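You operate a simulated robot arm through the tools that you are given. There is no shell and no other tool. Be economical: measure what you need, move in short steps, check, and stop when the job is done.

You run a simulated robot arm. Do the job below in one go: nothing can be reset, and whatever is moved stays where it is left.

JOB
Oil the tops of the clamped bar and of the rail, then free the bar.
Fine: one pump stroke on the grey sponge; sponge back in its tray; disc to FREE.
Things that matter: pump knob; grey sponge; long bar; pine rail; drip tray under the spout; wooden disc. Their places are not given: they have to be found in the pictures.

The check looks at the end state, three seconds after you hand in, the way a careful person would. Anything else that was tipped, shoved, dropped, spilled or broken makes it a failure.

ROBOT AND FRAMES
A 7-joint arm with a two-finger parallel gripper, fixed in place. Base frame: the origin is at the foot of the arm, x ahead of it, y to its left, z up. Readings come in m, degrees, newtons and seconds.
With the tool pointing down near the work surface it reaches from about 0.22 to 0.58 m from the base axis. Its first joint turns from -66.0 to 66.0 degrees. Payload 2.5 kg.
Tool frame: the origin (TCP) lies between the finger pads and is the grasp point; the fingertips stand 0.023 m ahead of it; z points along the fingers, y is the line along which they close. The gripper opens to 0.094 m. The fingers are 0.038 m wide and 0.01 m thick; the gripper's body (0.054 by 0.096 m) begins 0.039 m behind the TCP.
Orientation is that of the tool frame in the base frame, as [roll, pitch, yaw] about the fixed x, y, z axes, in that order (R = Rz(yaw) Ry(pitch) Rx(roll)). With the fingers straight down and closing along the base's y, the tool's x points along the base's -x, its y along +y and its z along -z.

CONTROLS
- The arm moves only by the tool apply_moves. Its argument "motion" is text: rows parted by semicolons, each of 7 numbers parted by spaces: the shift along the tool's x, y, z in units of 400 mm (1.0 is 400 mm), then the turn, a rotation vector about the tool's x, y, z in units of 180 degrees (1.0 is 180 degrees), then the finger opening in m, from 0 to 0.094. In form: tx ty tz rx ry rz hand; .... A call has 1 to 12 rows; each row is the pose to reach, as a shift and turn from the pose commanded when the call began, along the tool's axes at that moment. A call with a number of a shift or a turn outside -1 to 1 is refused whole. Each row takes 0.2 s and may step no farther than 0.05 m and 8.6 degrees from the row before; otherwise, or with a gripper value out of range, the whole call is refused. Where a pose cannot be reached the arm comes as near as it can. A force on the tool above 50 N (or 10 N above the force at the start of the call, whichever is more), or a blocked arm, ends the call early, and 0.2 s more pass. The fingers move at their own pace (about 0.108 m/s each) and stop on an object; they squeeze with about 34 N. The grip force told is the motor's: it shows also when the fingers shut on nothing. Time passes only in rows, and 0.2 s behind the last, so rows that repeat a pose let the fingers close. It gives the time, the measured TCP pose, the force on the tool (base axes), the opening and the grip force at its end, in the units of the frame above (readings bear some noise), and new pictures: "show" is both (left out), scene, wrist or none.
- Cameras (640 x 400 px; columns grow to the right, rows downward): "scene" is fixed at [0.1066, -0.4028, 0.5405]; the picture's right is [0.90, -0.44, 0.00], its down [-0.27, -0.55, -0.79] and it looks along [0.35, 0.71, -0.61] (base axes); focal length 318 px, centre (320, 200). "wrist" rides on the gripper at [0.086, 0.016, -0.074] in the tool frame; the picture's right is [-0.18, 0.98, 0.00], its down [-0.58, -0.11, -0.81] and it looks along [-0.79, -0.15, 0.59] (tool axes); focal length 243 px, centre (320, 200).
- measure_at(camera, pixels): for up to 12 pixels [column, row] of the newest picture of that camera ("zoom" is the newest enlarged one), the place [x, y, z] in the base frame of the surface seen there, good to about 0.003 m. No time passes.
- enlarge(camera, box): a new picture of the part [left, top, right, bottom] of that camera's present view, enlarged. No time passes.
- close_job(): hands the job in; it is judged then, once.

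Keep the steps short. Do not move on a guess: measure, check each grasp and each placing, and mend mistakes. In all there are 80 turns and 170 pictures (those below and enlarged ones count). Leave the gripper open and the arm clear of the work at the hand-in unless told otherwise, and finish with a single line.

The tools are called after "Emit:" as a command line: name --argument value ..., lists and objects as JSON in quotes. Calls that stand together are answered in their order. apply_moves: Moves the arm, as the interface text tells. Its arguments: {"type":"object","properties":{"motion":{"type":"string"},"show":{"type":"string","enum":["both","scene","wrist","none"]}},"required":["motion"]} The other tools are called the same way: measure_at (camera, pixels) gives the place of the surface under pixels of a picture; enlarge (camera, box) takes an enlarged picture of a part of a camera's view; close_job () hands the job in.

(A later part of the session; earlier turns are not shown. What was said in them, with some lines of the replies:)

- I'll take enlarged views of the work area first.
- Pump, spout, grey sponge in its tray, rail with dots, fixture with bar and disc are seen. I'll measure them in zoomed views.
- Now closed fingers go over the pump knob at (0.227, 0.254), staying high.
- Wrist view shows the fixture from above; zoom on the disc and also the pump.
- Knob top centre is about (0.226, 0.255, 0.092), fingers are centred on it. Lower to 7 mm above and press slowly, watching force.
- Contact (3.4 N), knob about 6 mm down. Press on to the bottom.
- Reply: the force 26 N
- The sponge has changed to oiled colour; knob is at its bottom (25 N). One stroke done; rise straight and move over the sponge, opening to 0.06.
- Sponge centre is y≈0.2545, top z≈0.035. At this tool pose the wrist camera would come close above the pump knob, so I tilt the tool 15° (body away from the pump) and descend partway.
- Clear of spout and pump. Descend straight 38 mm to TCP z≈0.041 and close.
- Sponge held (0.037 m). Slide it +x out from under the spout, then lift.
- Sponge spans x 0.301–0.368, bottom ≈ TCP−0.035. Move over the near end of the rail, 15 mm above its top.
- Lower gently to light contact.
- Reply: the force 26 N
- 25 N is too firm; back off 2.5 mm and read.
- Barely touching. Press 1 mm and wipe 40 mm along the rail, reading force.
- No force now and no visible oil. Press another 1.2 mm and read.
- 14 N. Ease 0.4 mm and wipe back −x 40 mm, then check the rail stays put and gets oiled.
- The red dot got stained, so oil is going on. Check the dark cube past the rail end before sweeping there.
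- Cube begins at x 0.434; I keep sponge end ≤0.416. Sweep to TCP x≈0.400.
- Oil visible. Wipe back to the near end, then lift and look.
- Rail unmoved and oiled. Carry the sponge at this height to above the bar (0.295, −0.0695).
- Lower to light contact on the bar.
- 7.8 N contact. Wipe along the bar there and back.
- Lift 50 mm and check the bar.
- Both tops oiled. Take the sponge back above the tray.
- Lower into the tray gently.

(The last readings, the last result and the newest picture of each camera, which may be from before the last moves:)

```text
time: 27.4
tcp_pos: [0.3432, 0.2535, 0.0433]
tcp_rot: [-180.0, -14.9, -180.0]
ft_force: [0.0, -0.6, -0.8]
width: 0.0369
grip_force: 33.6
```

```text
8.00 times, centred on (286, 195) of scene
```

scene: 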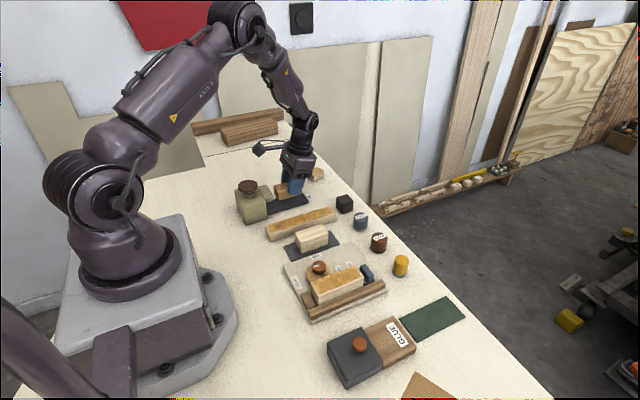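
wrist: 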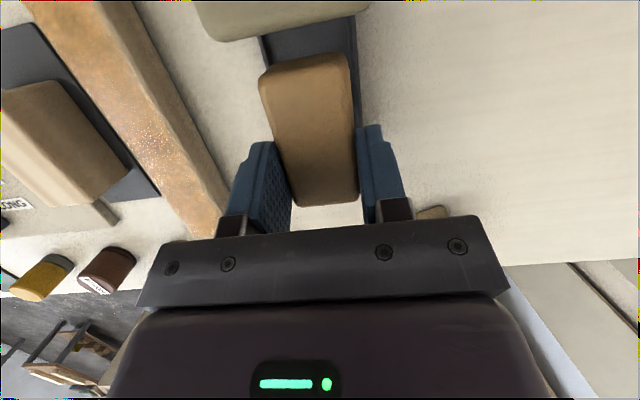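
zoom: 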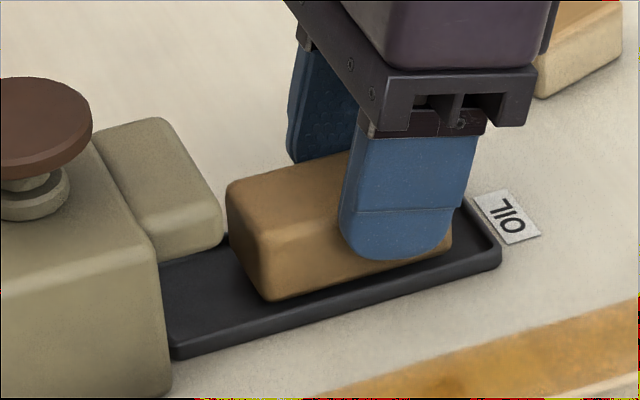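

Not yet touching; 1–3 mm more.

Emit:
apply_moves --motion "-0.0006 0 0.0024 0 0 0 0.02; -0.0013 0 0.0048 0 0 0 0.02; -0.0013 0 0.0048 0 0 0 0.02" --show "none"

```text
time: 28.2
tcp_pos: [0.3444, 0.2528, 0.0412]
tcp_rot: [-180.0, -15.0, 180.0]
ft_force: [-0.3, 0.3, 0.1]
width: 0.0369
grip_force: 34.1
```

Emit:
apply_moves --motion "-0.0006 0 0.0024 0 0 0 0.02; -0.001 0 0.0036 0 0 0 0.02; -0.001 0 0.0036 0 0 0 0.02" --show "none"

Emit:
enlarge --camera "scene" --box '[246, 170, 326, 220]'

```text
time: 29.0
tcp_pos: [0.3436, 0.2534, 0.0403]
tcp_rot: [180.0, -15.0, -179.9]
ft_force: [-1.5, -1.9, 10.2]
width: 0.037
grip_force: 34.5
```

```text
8.00 times, centred on (286, 195) of scene
```

zoom: 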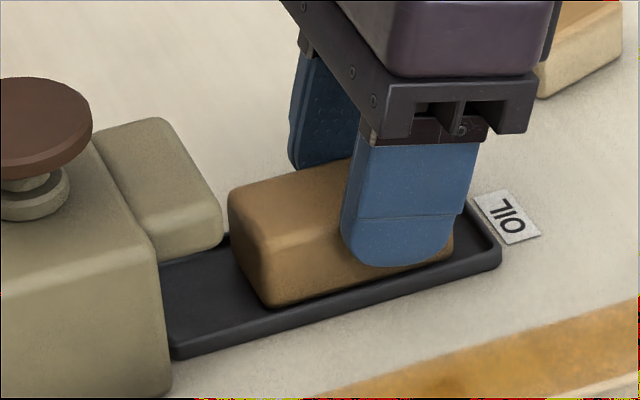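

Seated (10 N). Release and rise.

Emit:
apply_moves --motion "0.0006 0 -0.0024 0 0 0 0.06; 0.0006 0 -0.0024 0 0 0 0.06; 0.0259 0 -0.0966 0 0 0 0.06; 0.0518 0 -0.1932 0 0 0 0.06; 0.0777 0 -0.29 0 0 0 0.06"

Emit:
enlarge --camera "scene" --box '[246, 170, 326, 220]'

```text
time: 30.2
tcp_pos: [0.3436, 0.2526, 0.158]
tcp_rot: [180.0, -15.0, 179.9]
ft_force: [0.0, -0.8, -0.5]
width: 0.0599
grip_force: 0.0
```

scene: 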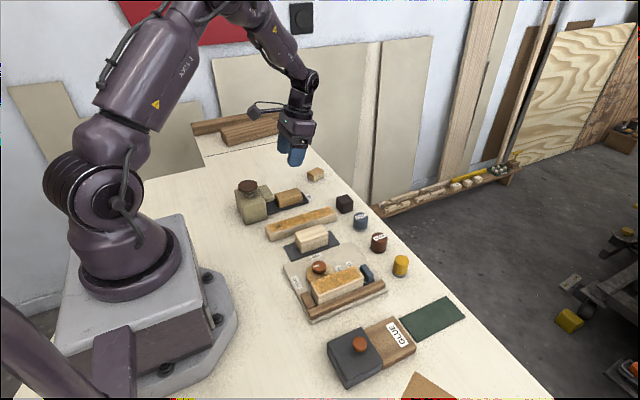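
wrist: 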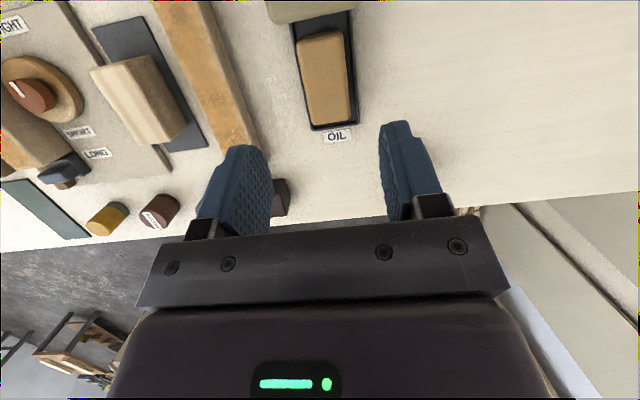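

```text
8.00 times, centred on (286, 195) of scene
```

zoom: 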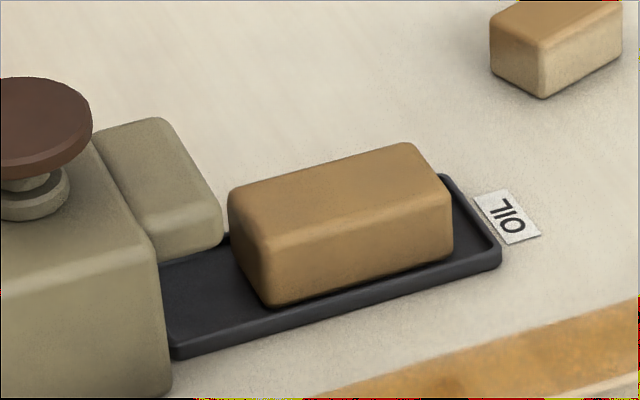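

Sponge lies in its tray. Now move to view the disc from above (still tilted).

Emit:
apply_moves --motion "0.0293 -0.0974 -0.0077 0 0 0 0.045; 0.0586 -0.1947 -0.0154 0 0 0 0.045; 0.0879 -0.2921 -0.0231 0 0 0 0.045; 0.1171 -0.3894 -0.0307 0 0 0 0.045; 0.1464 -0.4868 -0.0384 0 0 0 0.045; 0.1757 -0.5841 -0.0461 0 0 0 0.045; 0.205 -0.6815 -0.0538 0 0 0 0.045"

Emit:
enlarge --camera "wrist" --box '[220, 0, 420, 130]'

```text
time: 31.8
tcp_pos: [0.2696, -0.0198, 0.2019]
tcp_rot: [180.0, -15.0, -179.9]
ft_force: [0.3, -0.2, -0.5]
width: 0.0451
grip_force: 0.1
```

scene: 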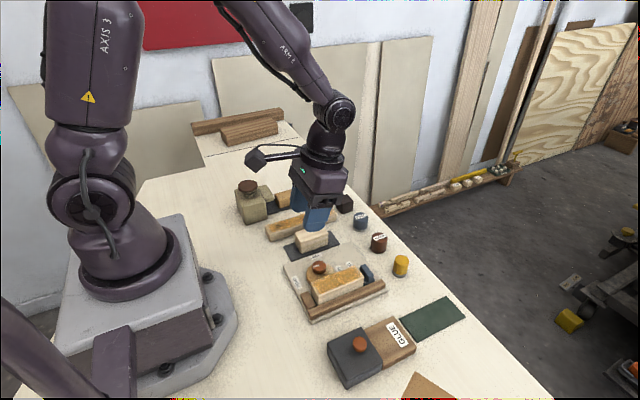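
wrist: 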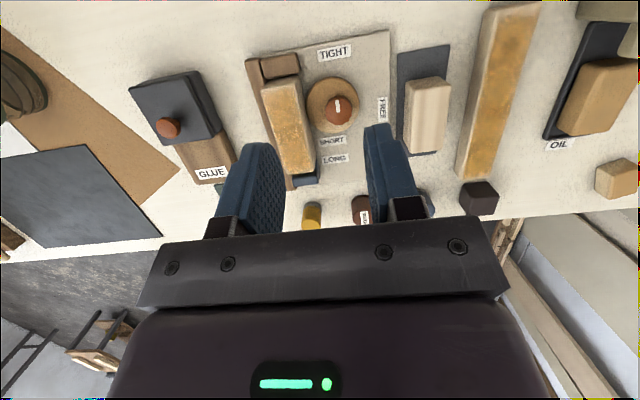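

```text
3.08 times, centred on (320, 65) of wrist
```

zoom: 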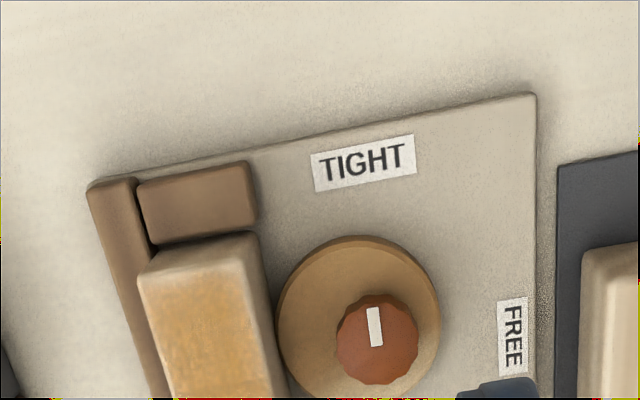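

Emit:
measure_at --camera "zoom" --pixels '[[376, 340], [342, 340], [415, 340], [378, 298], [378, 380], [372, 310], [378, 343], [362, 165], [513, 337], [290, 290], [435, 330], [355, 240]]'

```text
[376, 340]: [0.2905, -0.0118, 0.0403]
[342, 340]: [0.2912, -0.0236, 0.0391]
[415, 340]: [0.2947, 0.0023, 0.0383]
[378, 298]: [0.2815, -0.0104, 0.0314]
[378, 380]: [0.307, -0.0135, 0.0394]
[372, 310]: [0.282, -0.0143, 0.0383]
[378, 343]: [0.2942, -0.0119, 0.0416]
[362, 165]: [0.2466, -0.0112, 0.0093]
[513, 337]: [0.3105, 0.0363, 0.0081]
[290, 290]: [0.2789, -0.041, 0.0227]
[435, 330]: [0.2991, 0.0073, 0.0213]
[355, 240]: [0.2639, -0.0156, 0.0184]
```

Pointer aims at TIGHT (180°); FREE label lies at about 70° from the pivot → ~110° clockwise seen from above. Untilt and come over the knob (0.293, −0.0115).

Emit:
apply_moves --motion "-0.0339 0.0069 0.0513 0 -0.0417 0 0.04; -0.0679 0.0139 0.1026 0 -0.0833 0 0.04; -0.1018 0.0208 0.1539 0 -0.0833 0 0.04" --show "none"

Emit:
apply_moves --motion "0 0 0 0 0 -0.0458 0.04; 0 0 0 0 0 -0.0917 0.04; 0 0 0 0 0 -0.1375 0.04; 0 0 0 0 0 -0.1833 0.04; 0 0 0 0 0 -0.2292 0.04; 0 0 0 0 0 -0.275 0.04; 0 0 0 0 0 -0.31 0.04"

Emit:
enlarge --camera "scene" --box '[270, 210, 414, 310]'

```text
time: 32.6
tcp_pos: [0.2939, -0.0117, 0.1315]
tcp_rot: [179.9, 0.1, -180.0]
ft_force: [-0.2, -0.1, -0.8]
width: 0.0398
grip_force: 0.1
```

```text
time: 34.2
tcp_pos: [0.2936, -0.0114, 0.1313]
tcp_rot: [179.9, 0.0, -124.0]
ft_force: [0.3, 0.1, -0.9]
width: 0.0401
grip_force: 0.1
```

scene: 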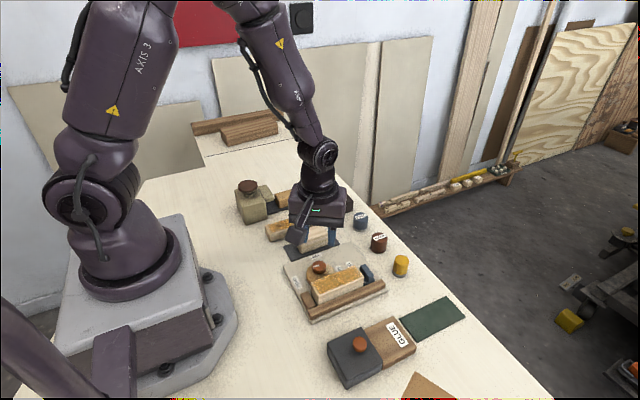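
wrist: 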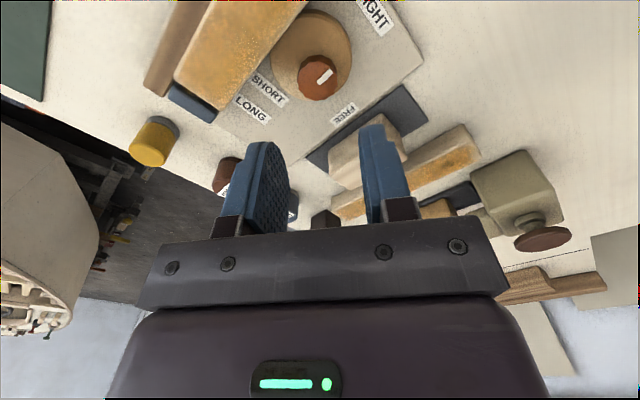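

```text
4.00 times, centred on (342, 260) of scene
```

zoom: 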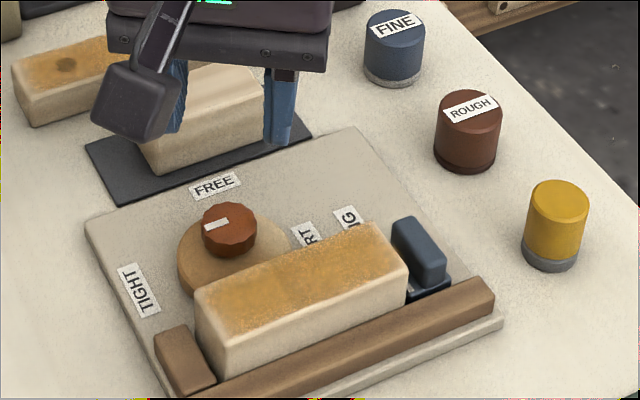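

Emit:
measure_at --camera "wrist" --pixels '[[318, 74], [302, 74], [335, 74], [318, 60], [318, 90], [322, 78], [330, 72]]'

```text
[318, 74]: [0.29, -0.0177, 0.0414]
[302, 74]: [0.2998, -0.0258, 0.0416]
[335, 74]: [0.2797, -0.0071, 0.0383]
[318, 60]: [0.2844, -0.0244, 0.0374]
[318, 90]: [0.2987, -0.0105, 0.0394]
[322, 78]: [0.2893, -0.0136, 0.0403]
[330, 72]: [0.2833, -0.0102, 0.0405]
```

Emit:
enlarge --camera "wrist" --box '[270, 10, 366, 120]'

Emit:
enlarge --camera "scene" --box '[296, 248, 344, 282]'

```text
3.64 times, centred on (318, 65) of wrist
```

zoom: 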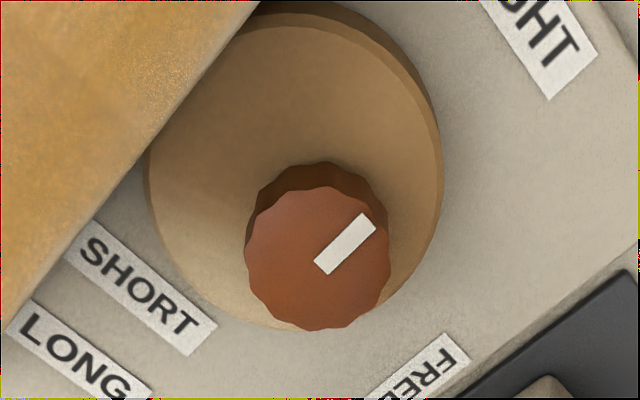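

```text
11.76 times, centred on (320, 265) of scene
```

zoom: 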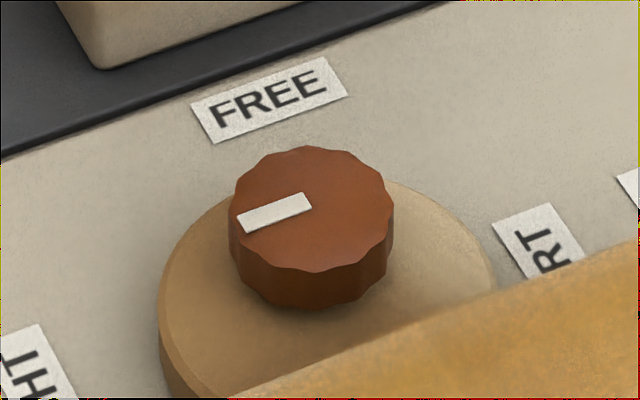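

Emit:
measure_at --camera "zoom" --pixels '[[311, 207], [240, 215], [382, 205], [307, 155], [316, 262], [300, 200], [322, 214], [255, 170], [365, 245], [255, 255], [365, 165], [311, 190]]'

```text
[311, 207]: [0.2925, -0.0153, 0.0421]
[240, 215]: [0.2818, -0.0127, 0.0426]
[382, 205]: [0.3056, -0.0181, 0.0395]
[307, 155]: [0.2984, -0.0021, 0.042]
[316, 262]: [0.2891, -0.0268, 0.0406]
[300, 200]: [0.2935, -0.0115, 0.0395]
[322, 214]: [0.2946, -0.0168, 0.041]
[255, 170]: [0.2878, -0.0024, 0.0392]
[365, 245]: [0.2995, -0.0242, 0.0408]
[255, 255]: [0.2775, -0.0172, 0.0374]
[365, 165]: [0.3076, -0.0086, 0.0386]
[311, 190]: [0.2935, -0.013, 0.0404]
```

Knob centre is (0.2935, −0.0142). Shift 3 mm, descend to TCP z≈0.050, and grip the knob.

Emit:
apply_moves --motion "0.0058 -0.007 0 0 0 0 0.04; 0.0058 -0.0039 0.1 0 0 0 0.04; 0.0058 -0.0039 0.17 0 0 0 0.04; 0.0058 -0.0039 0.2025 0 0 0 0.04" --show "none"

Emit:
enlarge --camera "scene" --box '[270, 220, 398, 300]'

Emit:
enlarge --camera "wrist" --box '[160, 0, 480, 220]'

```text
time: 35.2
tcp_pos: [0.2935, -0.0133, 0.0506]
tcp_rot: [180.0, 0.1, -124.2]
ft_force: [-0.3, 1.8, 0.4]
width: 0.0397
grip_force: 0.1
```

```text
5.00 times, centred on (334, 260) of scene
```

zoom: 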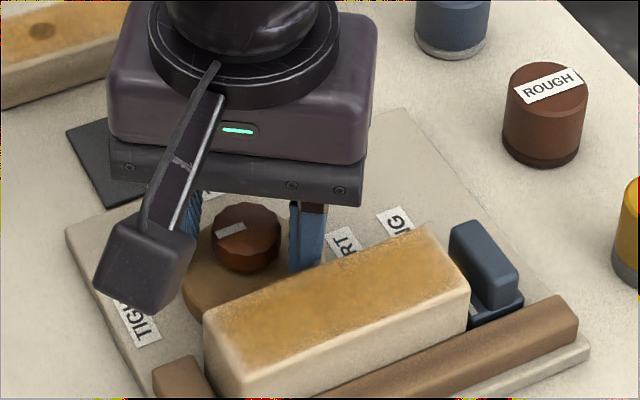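

```text
1.82 times, centred on (320, 110) of wrist
```

zoom: 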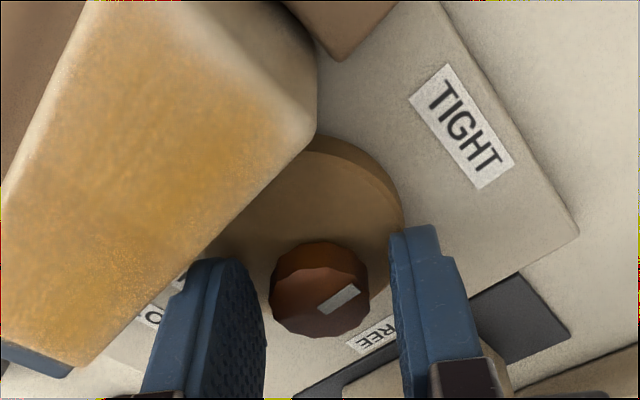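

Fingers straddle the knob. Close.

Emit:
apply_moves --motion "0 0 0 0 0 0 0.03; 0 0 0 0 0 0 0.015; 0 0 0 0 0 0 0.015" --show "none"

```text
time: 36.0
tcp_pos: [0.294, -0.0133, 0.0508]
tcp_rot: [180.0, 0.0, -124.2]
ft_force: [5.2, -2.5, -18.7]
width: 0.0272
grip_force: 44.8
```

Knob held (27 mm); some vertical load. Turn a little (+16°) and read.

Emit:
apply_moves --motion "0 0 0 0 0 0.0444 0.015; 0 0 0 0 0 0.0889 0.015" --show "scene"

Emit:
enlarge --camera "wrist" --box '[160, 0, 480, 220]'

```text
time: 36.6
tcp_pos: [0.2935, -0.0129, 0.0499]
tcp_rot: [179.8, -0.1, -140.3]
ft_force: [0.1, 1.0, -8.6]
width: 0.0271
grip_force: 44.7
```

scene: 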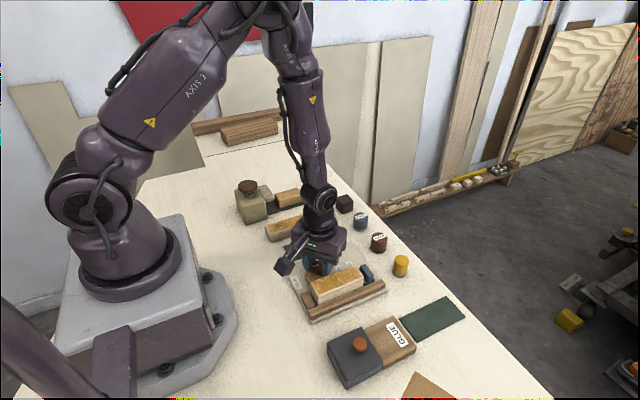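

```text
1.82 times, centred on (320, 110) of wrist
```

zoom: 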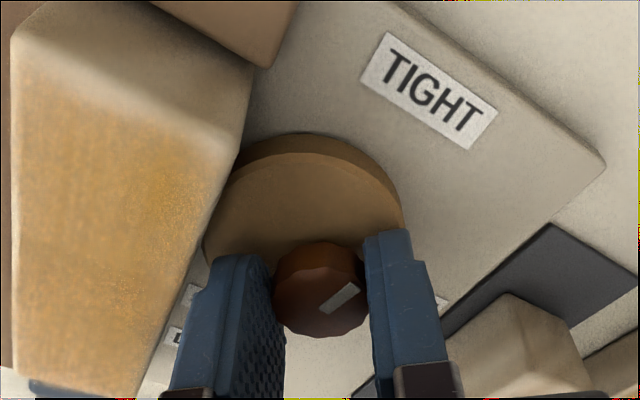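

The knob turns with the hand, forces low. Turn 48° more.

Emit:
apply_moves --motion "0 0 0 0 0 0.0444 0.015; 0 0 0 0 0 0.0889 0.015; 0 0 0 0 0 0.1333 0.015; 0 0 0 0 0 0.1778 0.015; 0 0 0 0 0 0.2222 0.015; 0 0 0 0 0 0.2667 0.015" --show "none"

Emit:
enlarge --camera "wrist" --box '[160, 0, 480, 220]'

```text
time: 38.0
tcp_pos: [0.2936, -0.0116, 0.0507]
tcp_rot: [179.8, -0.2, 171.9]
ft_force: [-9.8, 24.3, 2.4]
width: 0.0273
grip_force: 45.1
```

```text
1.82 times, centred on (320, 110) of wrist
```

zoom: 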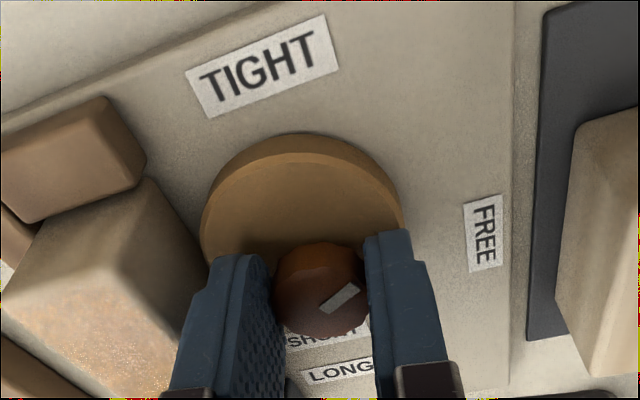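

Side force 26 N: the pivot lies slightly toward +y of the commanded centre. Shift +2 mm y, −0.8 mm x to relieve it.

Emit:
apply_moves --motion "0.0027 0.0047 0 0 0 0 0.015; 0.0027 0.0047 0 0 0 0 0.015" --show "none"

```text
time: 38.6
tcp_pos: [0.2927, -0.0118, 0.0504]
tcp_rot: [180.0, 0.0, 171.8]
ft_force: [2.7, 17.0, -11.4]
width: 0.0273
grip_force: 45.3
```

Emit:
apply_moves --motion "0.0005 0.004 0 0 0 0 0.015; 0.0005 0.004 0 0 0 0 0.015" --show "none"

```text
time: 39.2
tcp_pos: [0.2923, -0.0123, 0.0491]
tcp_rot: [-179.9, 0.1, 171.7]
ft_force: [4.2, 1.6, -21.1]
width: 0.027
grip_force: 44.8
```

Side load gone. Continue turning 44°.

Emit:
apply_moves --motion "0 0 0.0015 0 0 0.0407 0.015; 0 0 0.0015 0 0 0.0815 0.015; 0 0 0.0015 0 0 0.1222 0.015; 0 0 0.0015 0 0 0.163 0.015; 0 0 0.0015 0 0 0.2037 0.015; 0 0 0.0015 0 0 0.2444 0.015" --show "scene"

Emit:
enlarge --camera "wrist" --box '[160, 0, 480, 220]'

```text
time: 40.6
tcp_pos: [0.2948, -0.0098, 0.0491]
tcp_rot: [179.9, 0.1, 127.7]
ft_force: [4.8, -2.6, -0.9]
width: 0.0272
grip_force: 45.1
```

scene: 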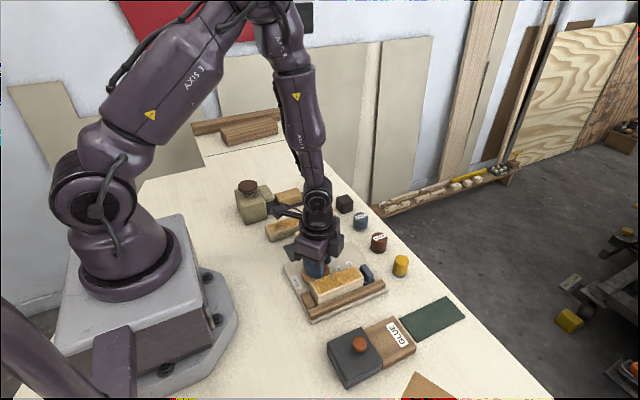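

```text
1.82 times, centred on (320, 110) of wrist
```

zoom: 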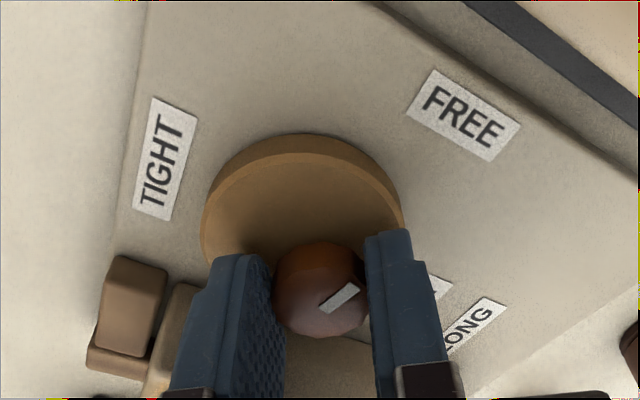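

Release, rise and check the pointer.

Emit:
apply_moves --motion "0 0 0 0 0 0 0.04; 0 0 0 0 0 0 0.04; 0 0 -0.1 0 0 0 0.04; 0 0 -0.2 0 0 0 0.04; 0 0 -0.3 0 0 0 0.04"

Emit:
enlarge --camera "scene" --box '[278, 245, 374, 305]'

Emit:
enlarge --camera "wrist" --box '[240, 0, 420, 130]'

```text
time: 41.8
tcp_pos: [0.2923, -0.0112, 0.1696]
tcp_rot: [-180.0, 0.0, 127.9]
ft_force: [-0.8, -0.9, -0.2]
width: 0.04
grip_force: 0.0
```

scene: 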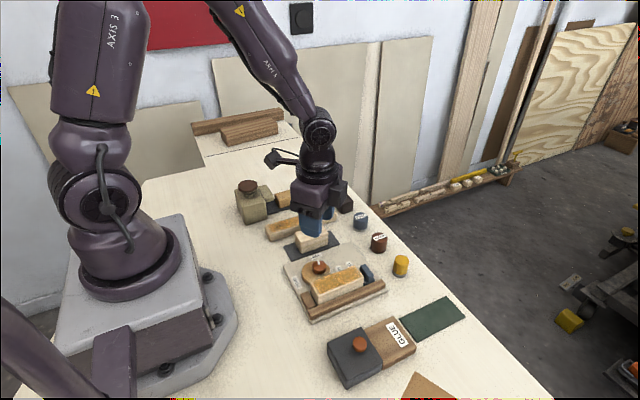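
wrist: 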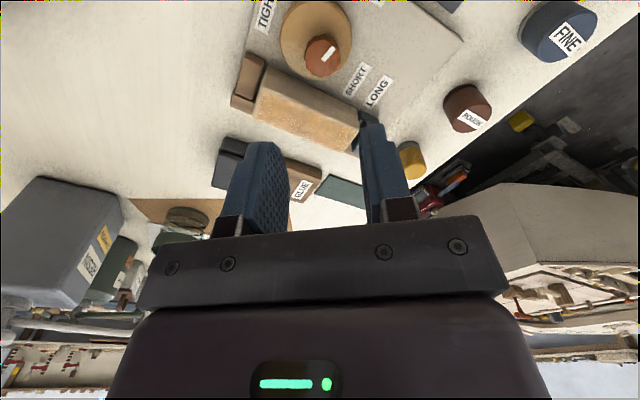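

```text
6.67 times, centred on (326, 275) of scene
```

zoom: 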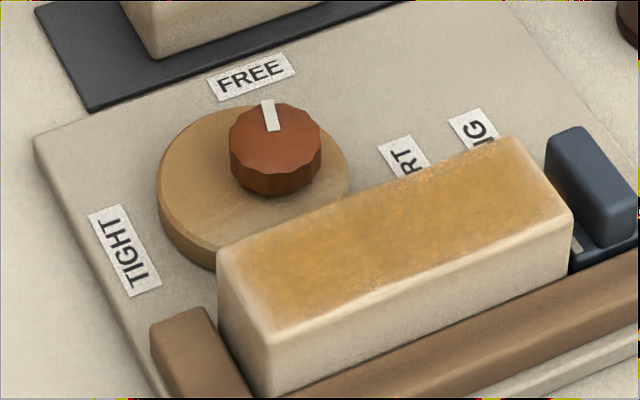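

```text
3.08 times, centred on (330, 65) of wrist
```

zoom: 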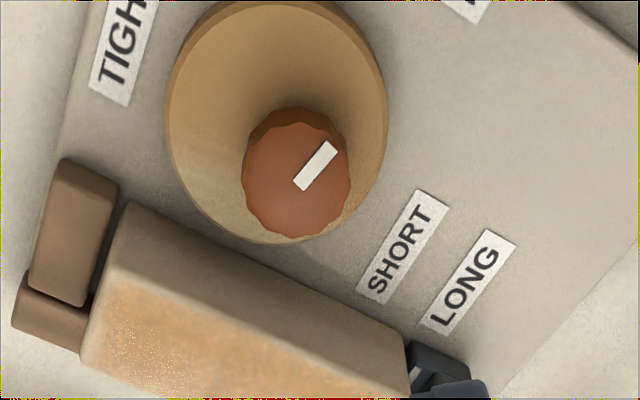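

Emit:
measure_at --camera "zoom" --pixels '[[326, 148], [300, 184], [297, 175], [312, 165]]'

Emit:
enlarge --camera "scene" --box '[296, 248, 344, 282]'

```text
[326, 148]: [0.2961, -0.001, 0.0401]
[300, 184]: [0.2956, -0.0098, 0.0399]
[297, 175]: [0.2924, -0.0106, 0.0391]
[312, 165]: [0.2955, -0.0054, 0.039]
```

```text
11.76 times, centred on (320, 265) of scene
```

zoom: 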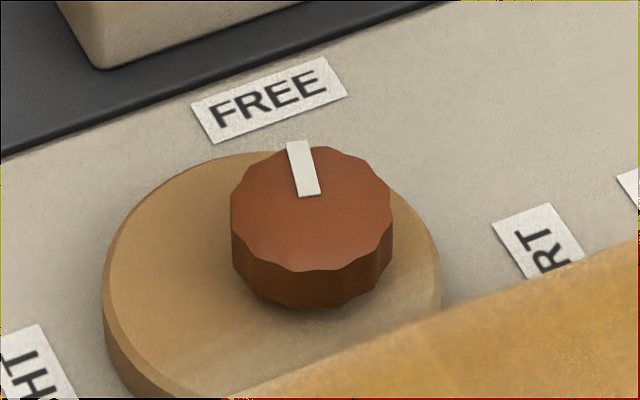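

Emit:
measure_at --camera "zoom" --pixels '[[298, 145], [309, 190], [300, 155], [306, 180], [311, 207], [268, 100], [110, 260], [438, 265], [235, 155], [242, 90], [295, 115]]'

```text
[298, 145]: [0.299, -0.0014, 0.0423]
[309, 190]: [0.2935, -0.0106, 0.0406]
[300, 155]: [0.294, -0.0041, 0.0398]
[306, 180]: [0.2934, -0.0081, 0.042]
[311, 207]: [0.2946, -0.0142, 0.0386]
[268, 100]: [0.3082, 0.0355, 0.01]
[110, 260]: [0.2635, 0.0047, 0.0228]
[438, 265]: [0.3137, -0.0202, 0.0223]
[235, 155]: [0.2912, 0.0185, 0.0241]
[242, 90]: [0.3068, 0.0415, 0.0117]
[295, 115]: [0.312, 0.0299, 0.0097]
```

Pointer direction ≈74°, FREE label ≈74°; disc is off the bar. Raise the arm clear and open fully.

Emit:
apply_moves --motion "0 0 -0.1 0 0 0 0.06; 0 0 -0.2 0 0 0 0.094; 0 0 -0.3 0 0 0 0.094; 0 0 -0.35 0 0 0 0.094"

Emit:
enlarge --camera "scene" --box '[220, 160, 412, 320]'

```text
time: 42.8
tcp_pos: [0.292, -0.0104, 0.3104]
tcp_rot: [179.9, 0.0, 127.8]
ft_force: [0.6, -0.4, -0.2]
width: 0.0937
grip_force: 0.0
```

scene: 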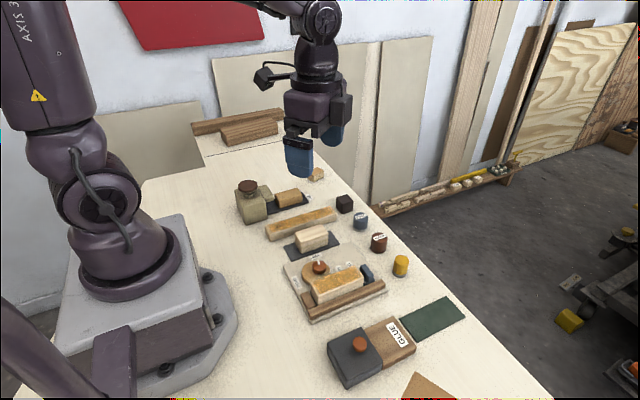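
wrist: 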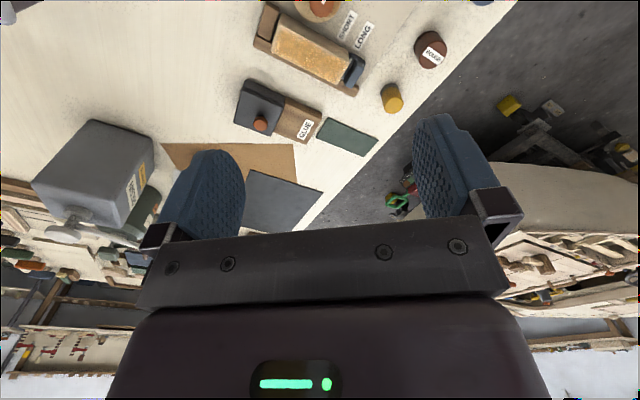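

```text
2.50 times, centred on (316, 240) of scene
```

zoom: 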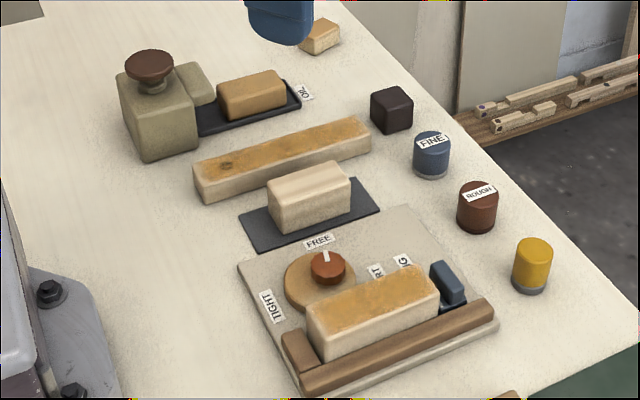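

All is in place: both tops are oiled, the sponge is in its tray, the disc is at FREE, and nothing else has moved. Handing in.

Emit:
close_job

```text
The job is handed in.
```

Job handed in: one pump stroke given, bar and rail tops oiled, sponge back in its tray, disc turned to FREE, gripper open and arm clear.
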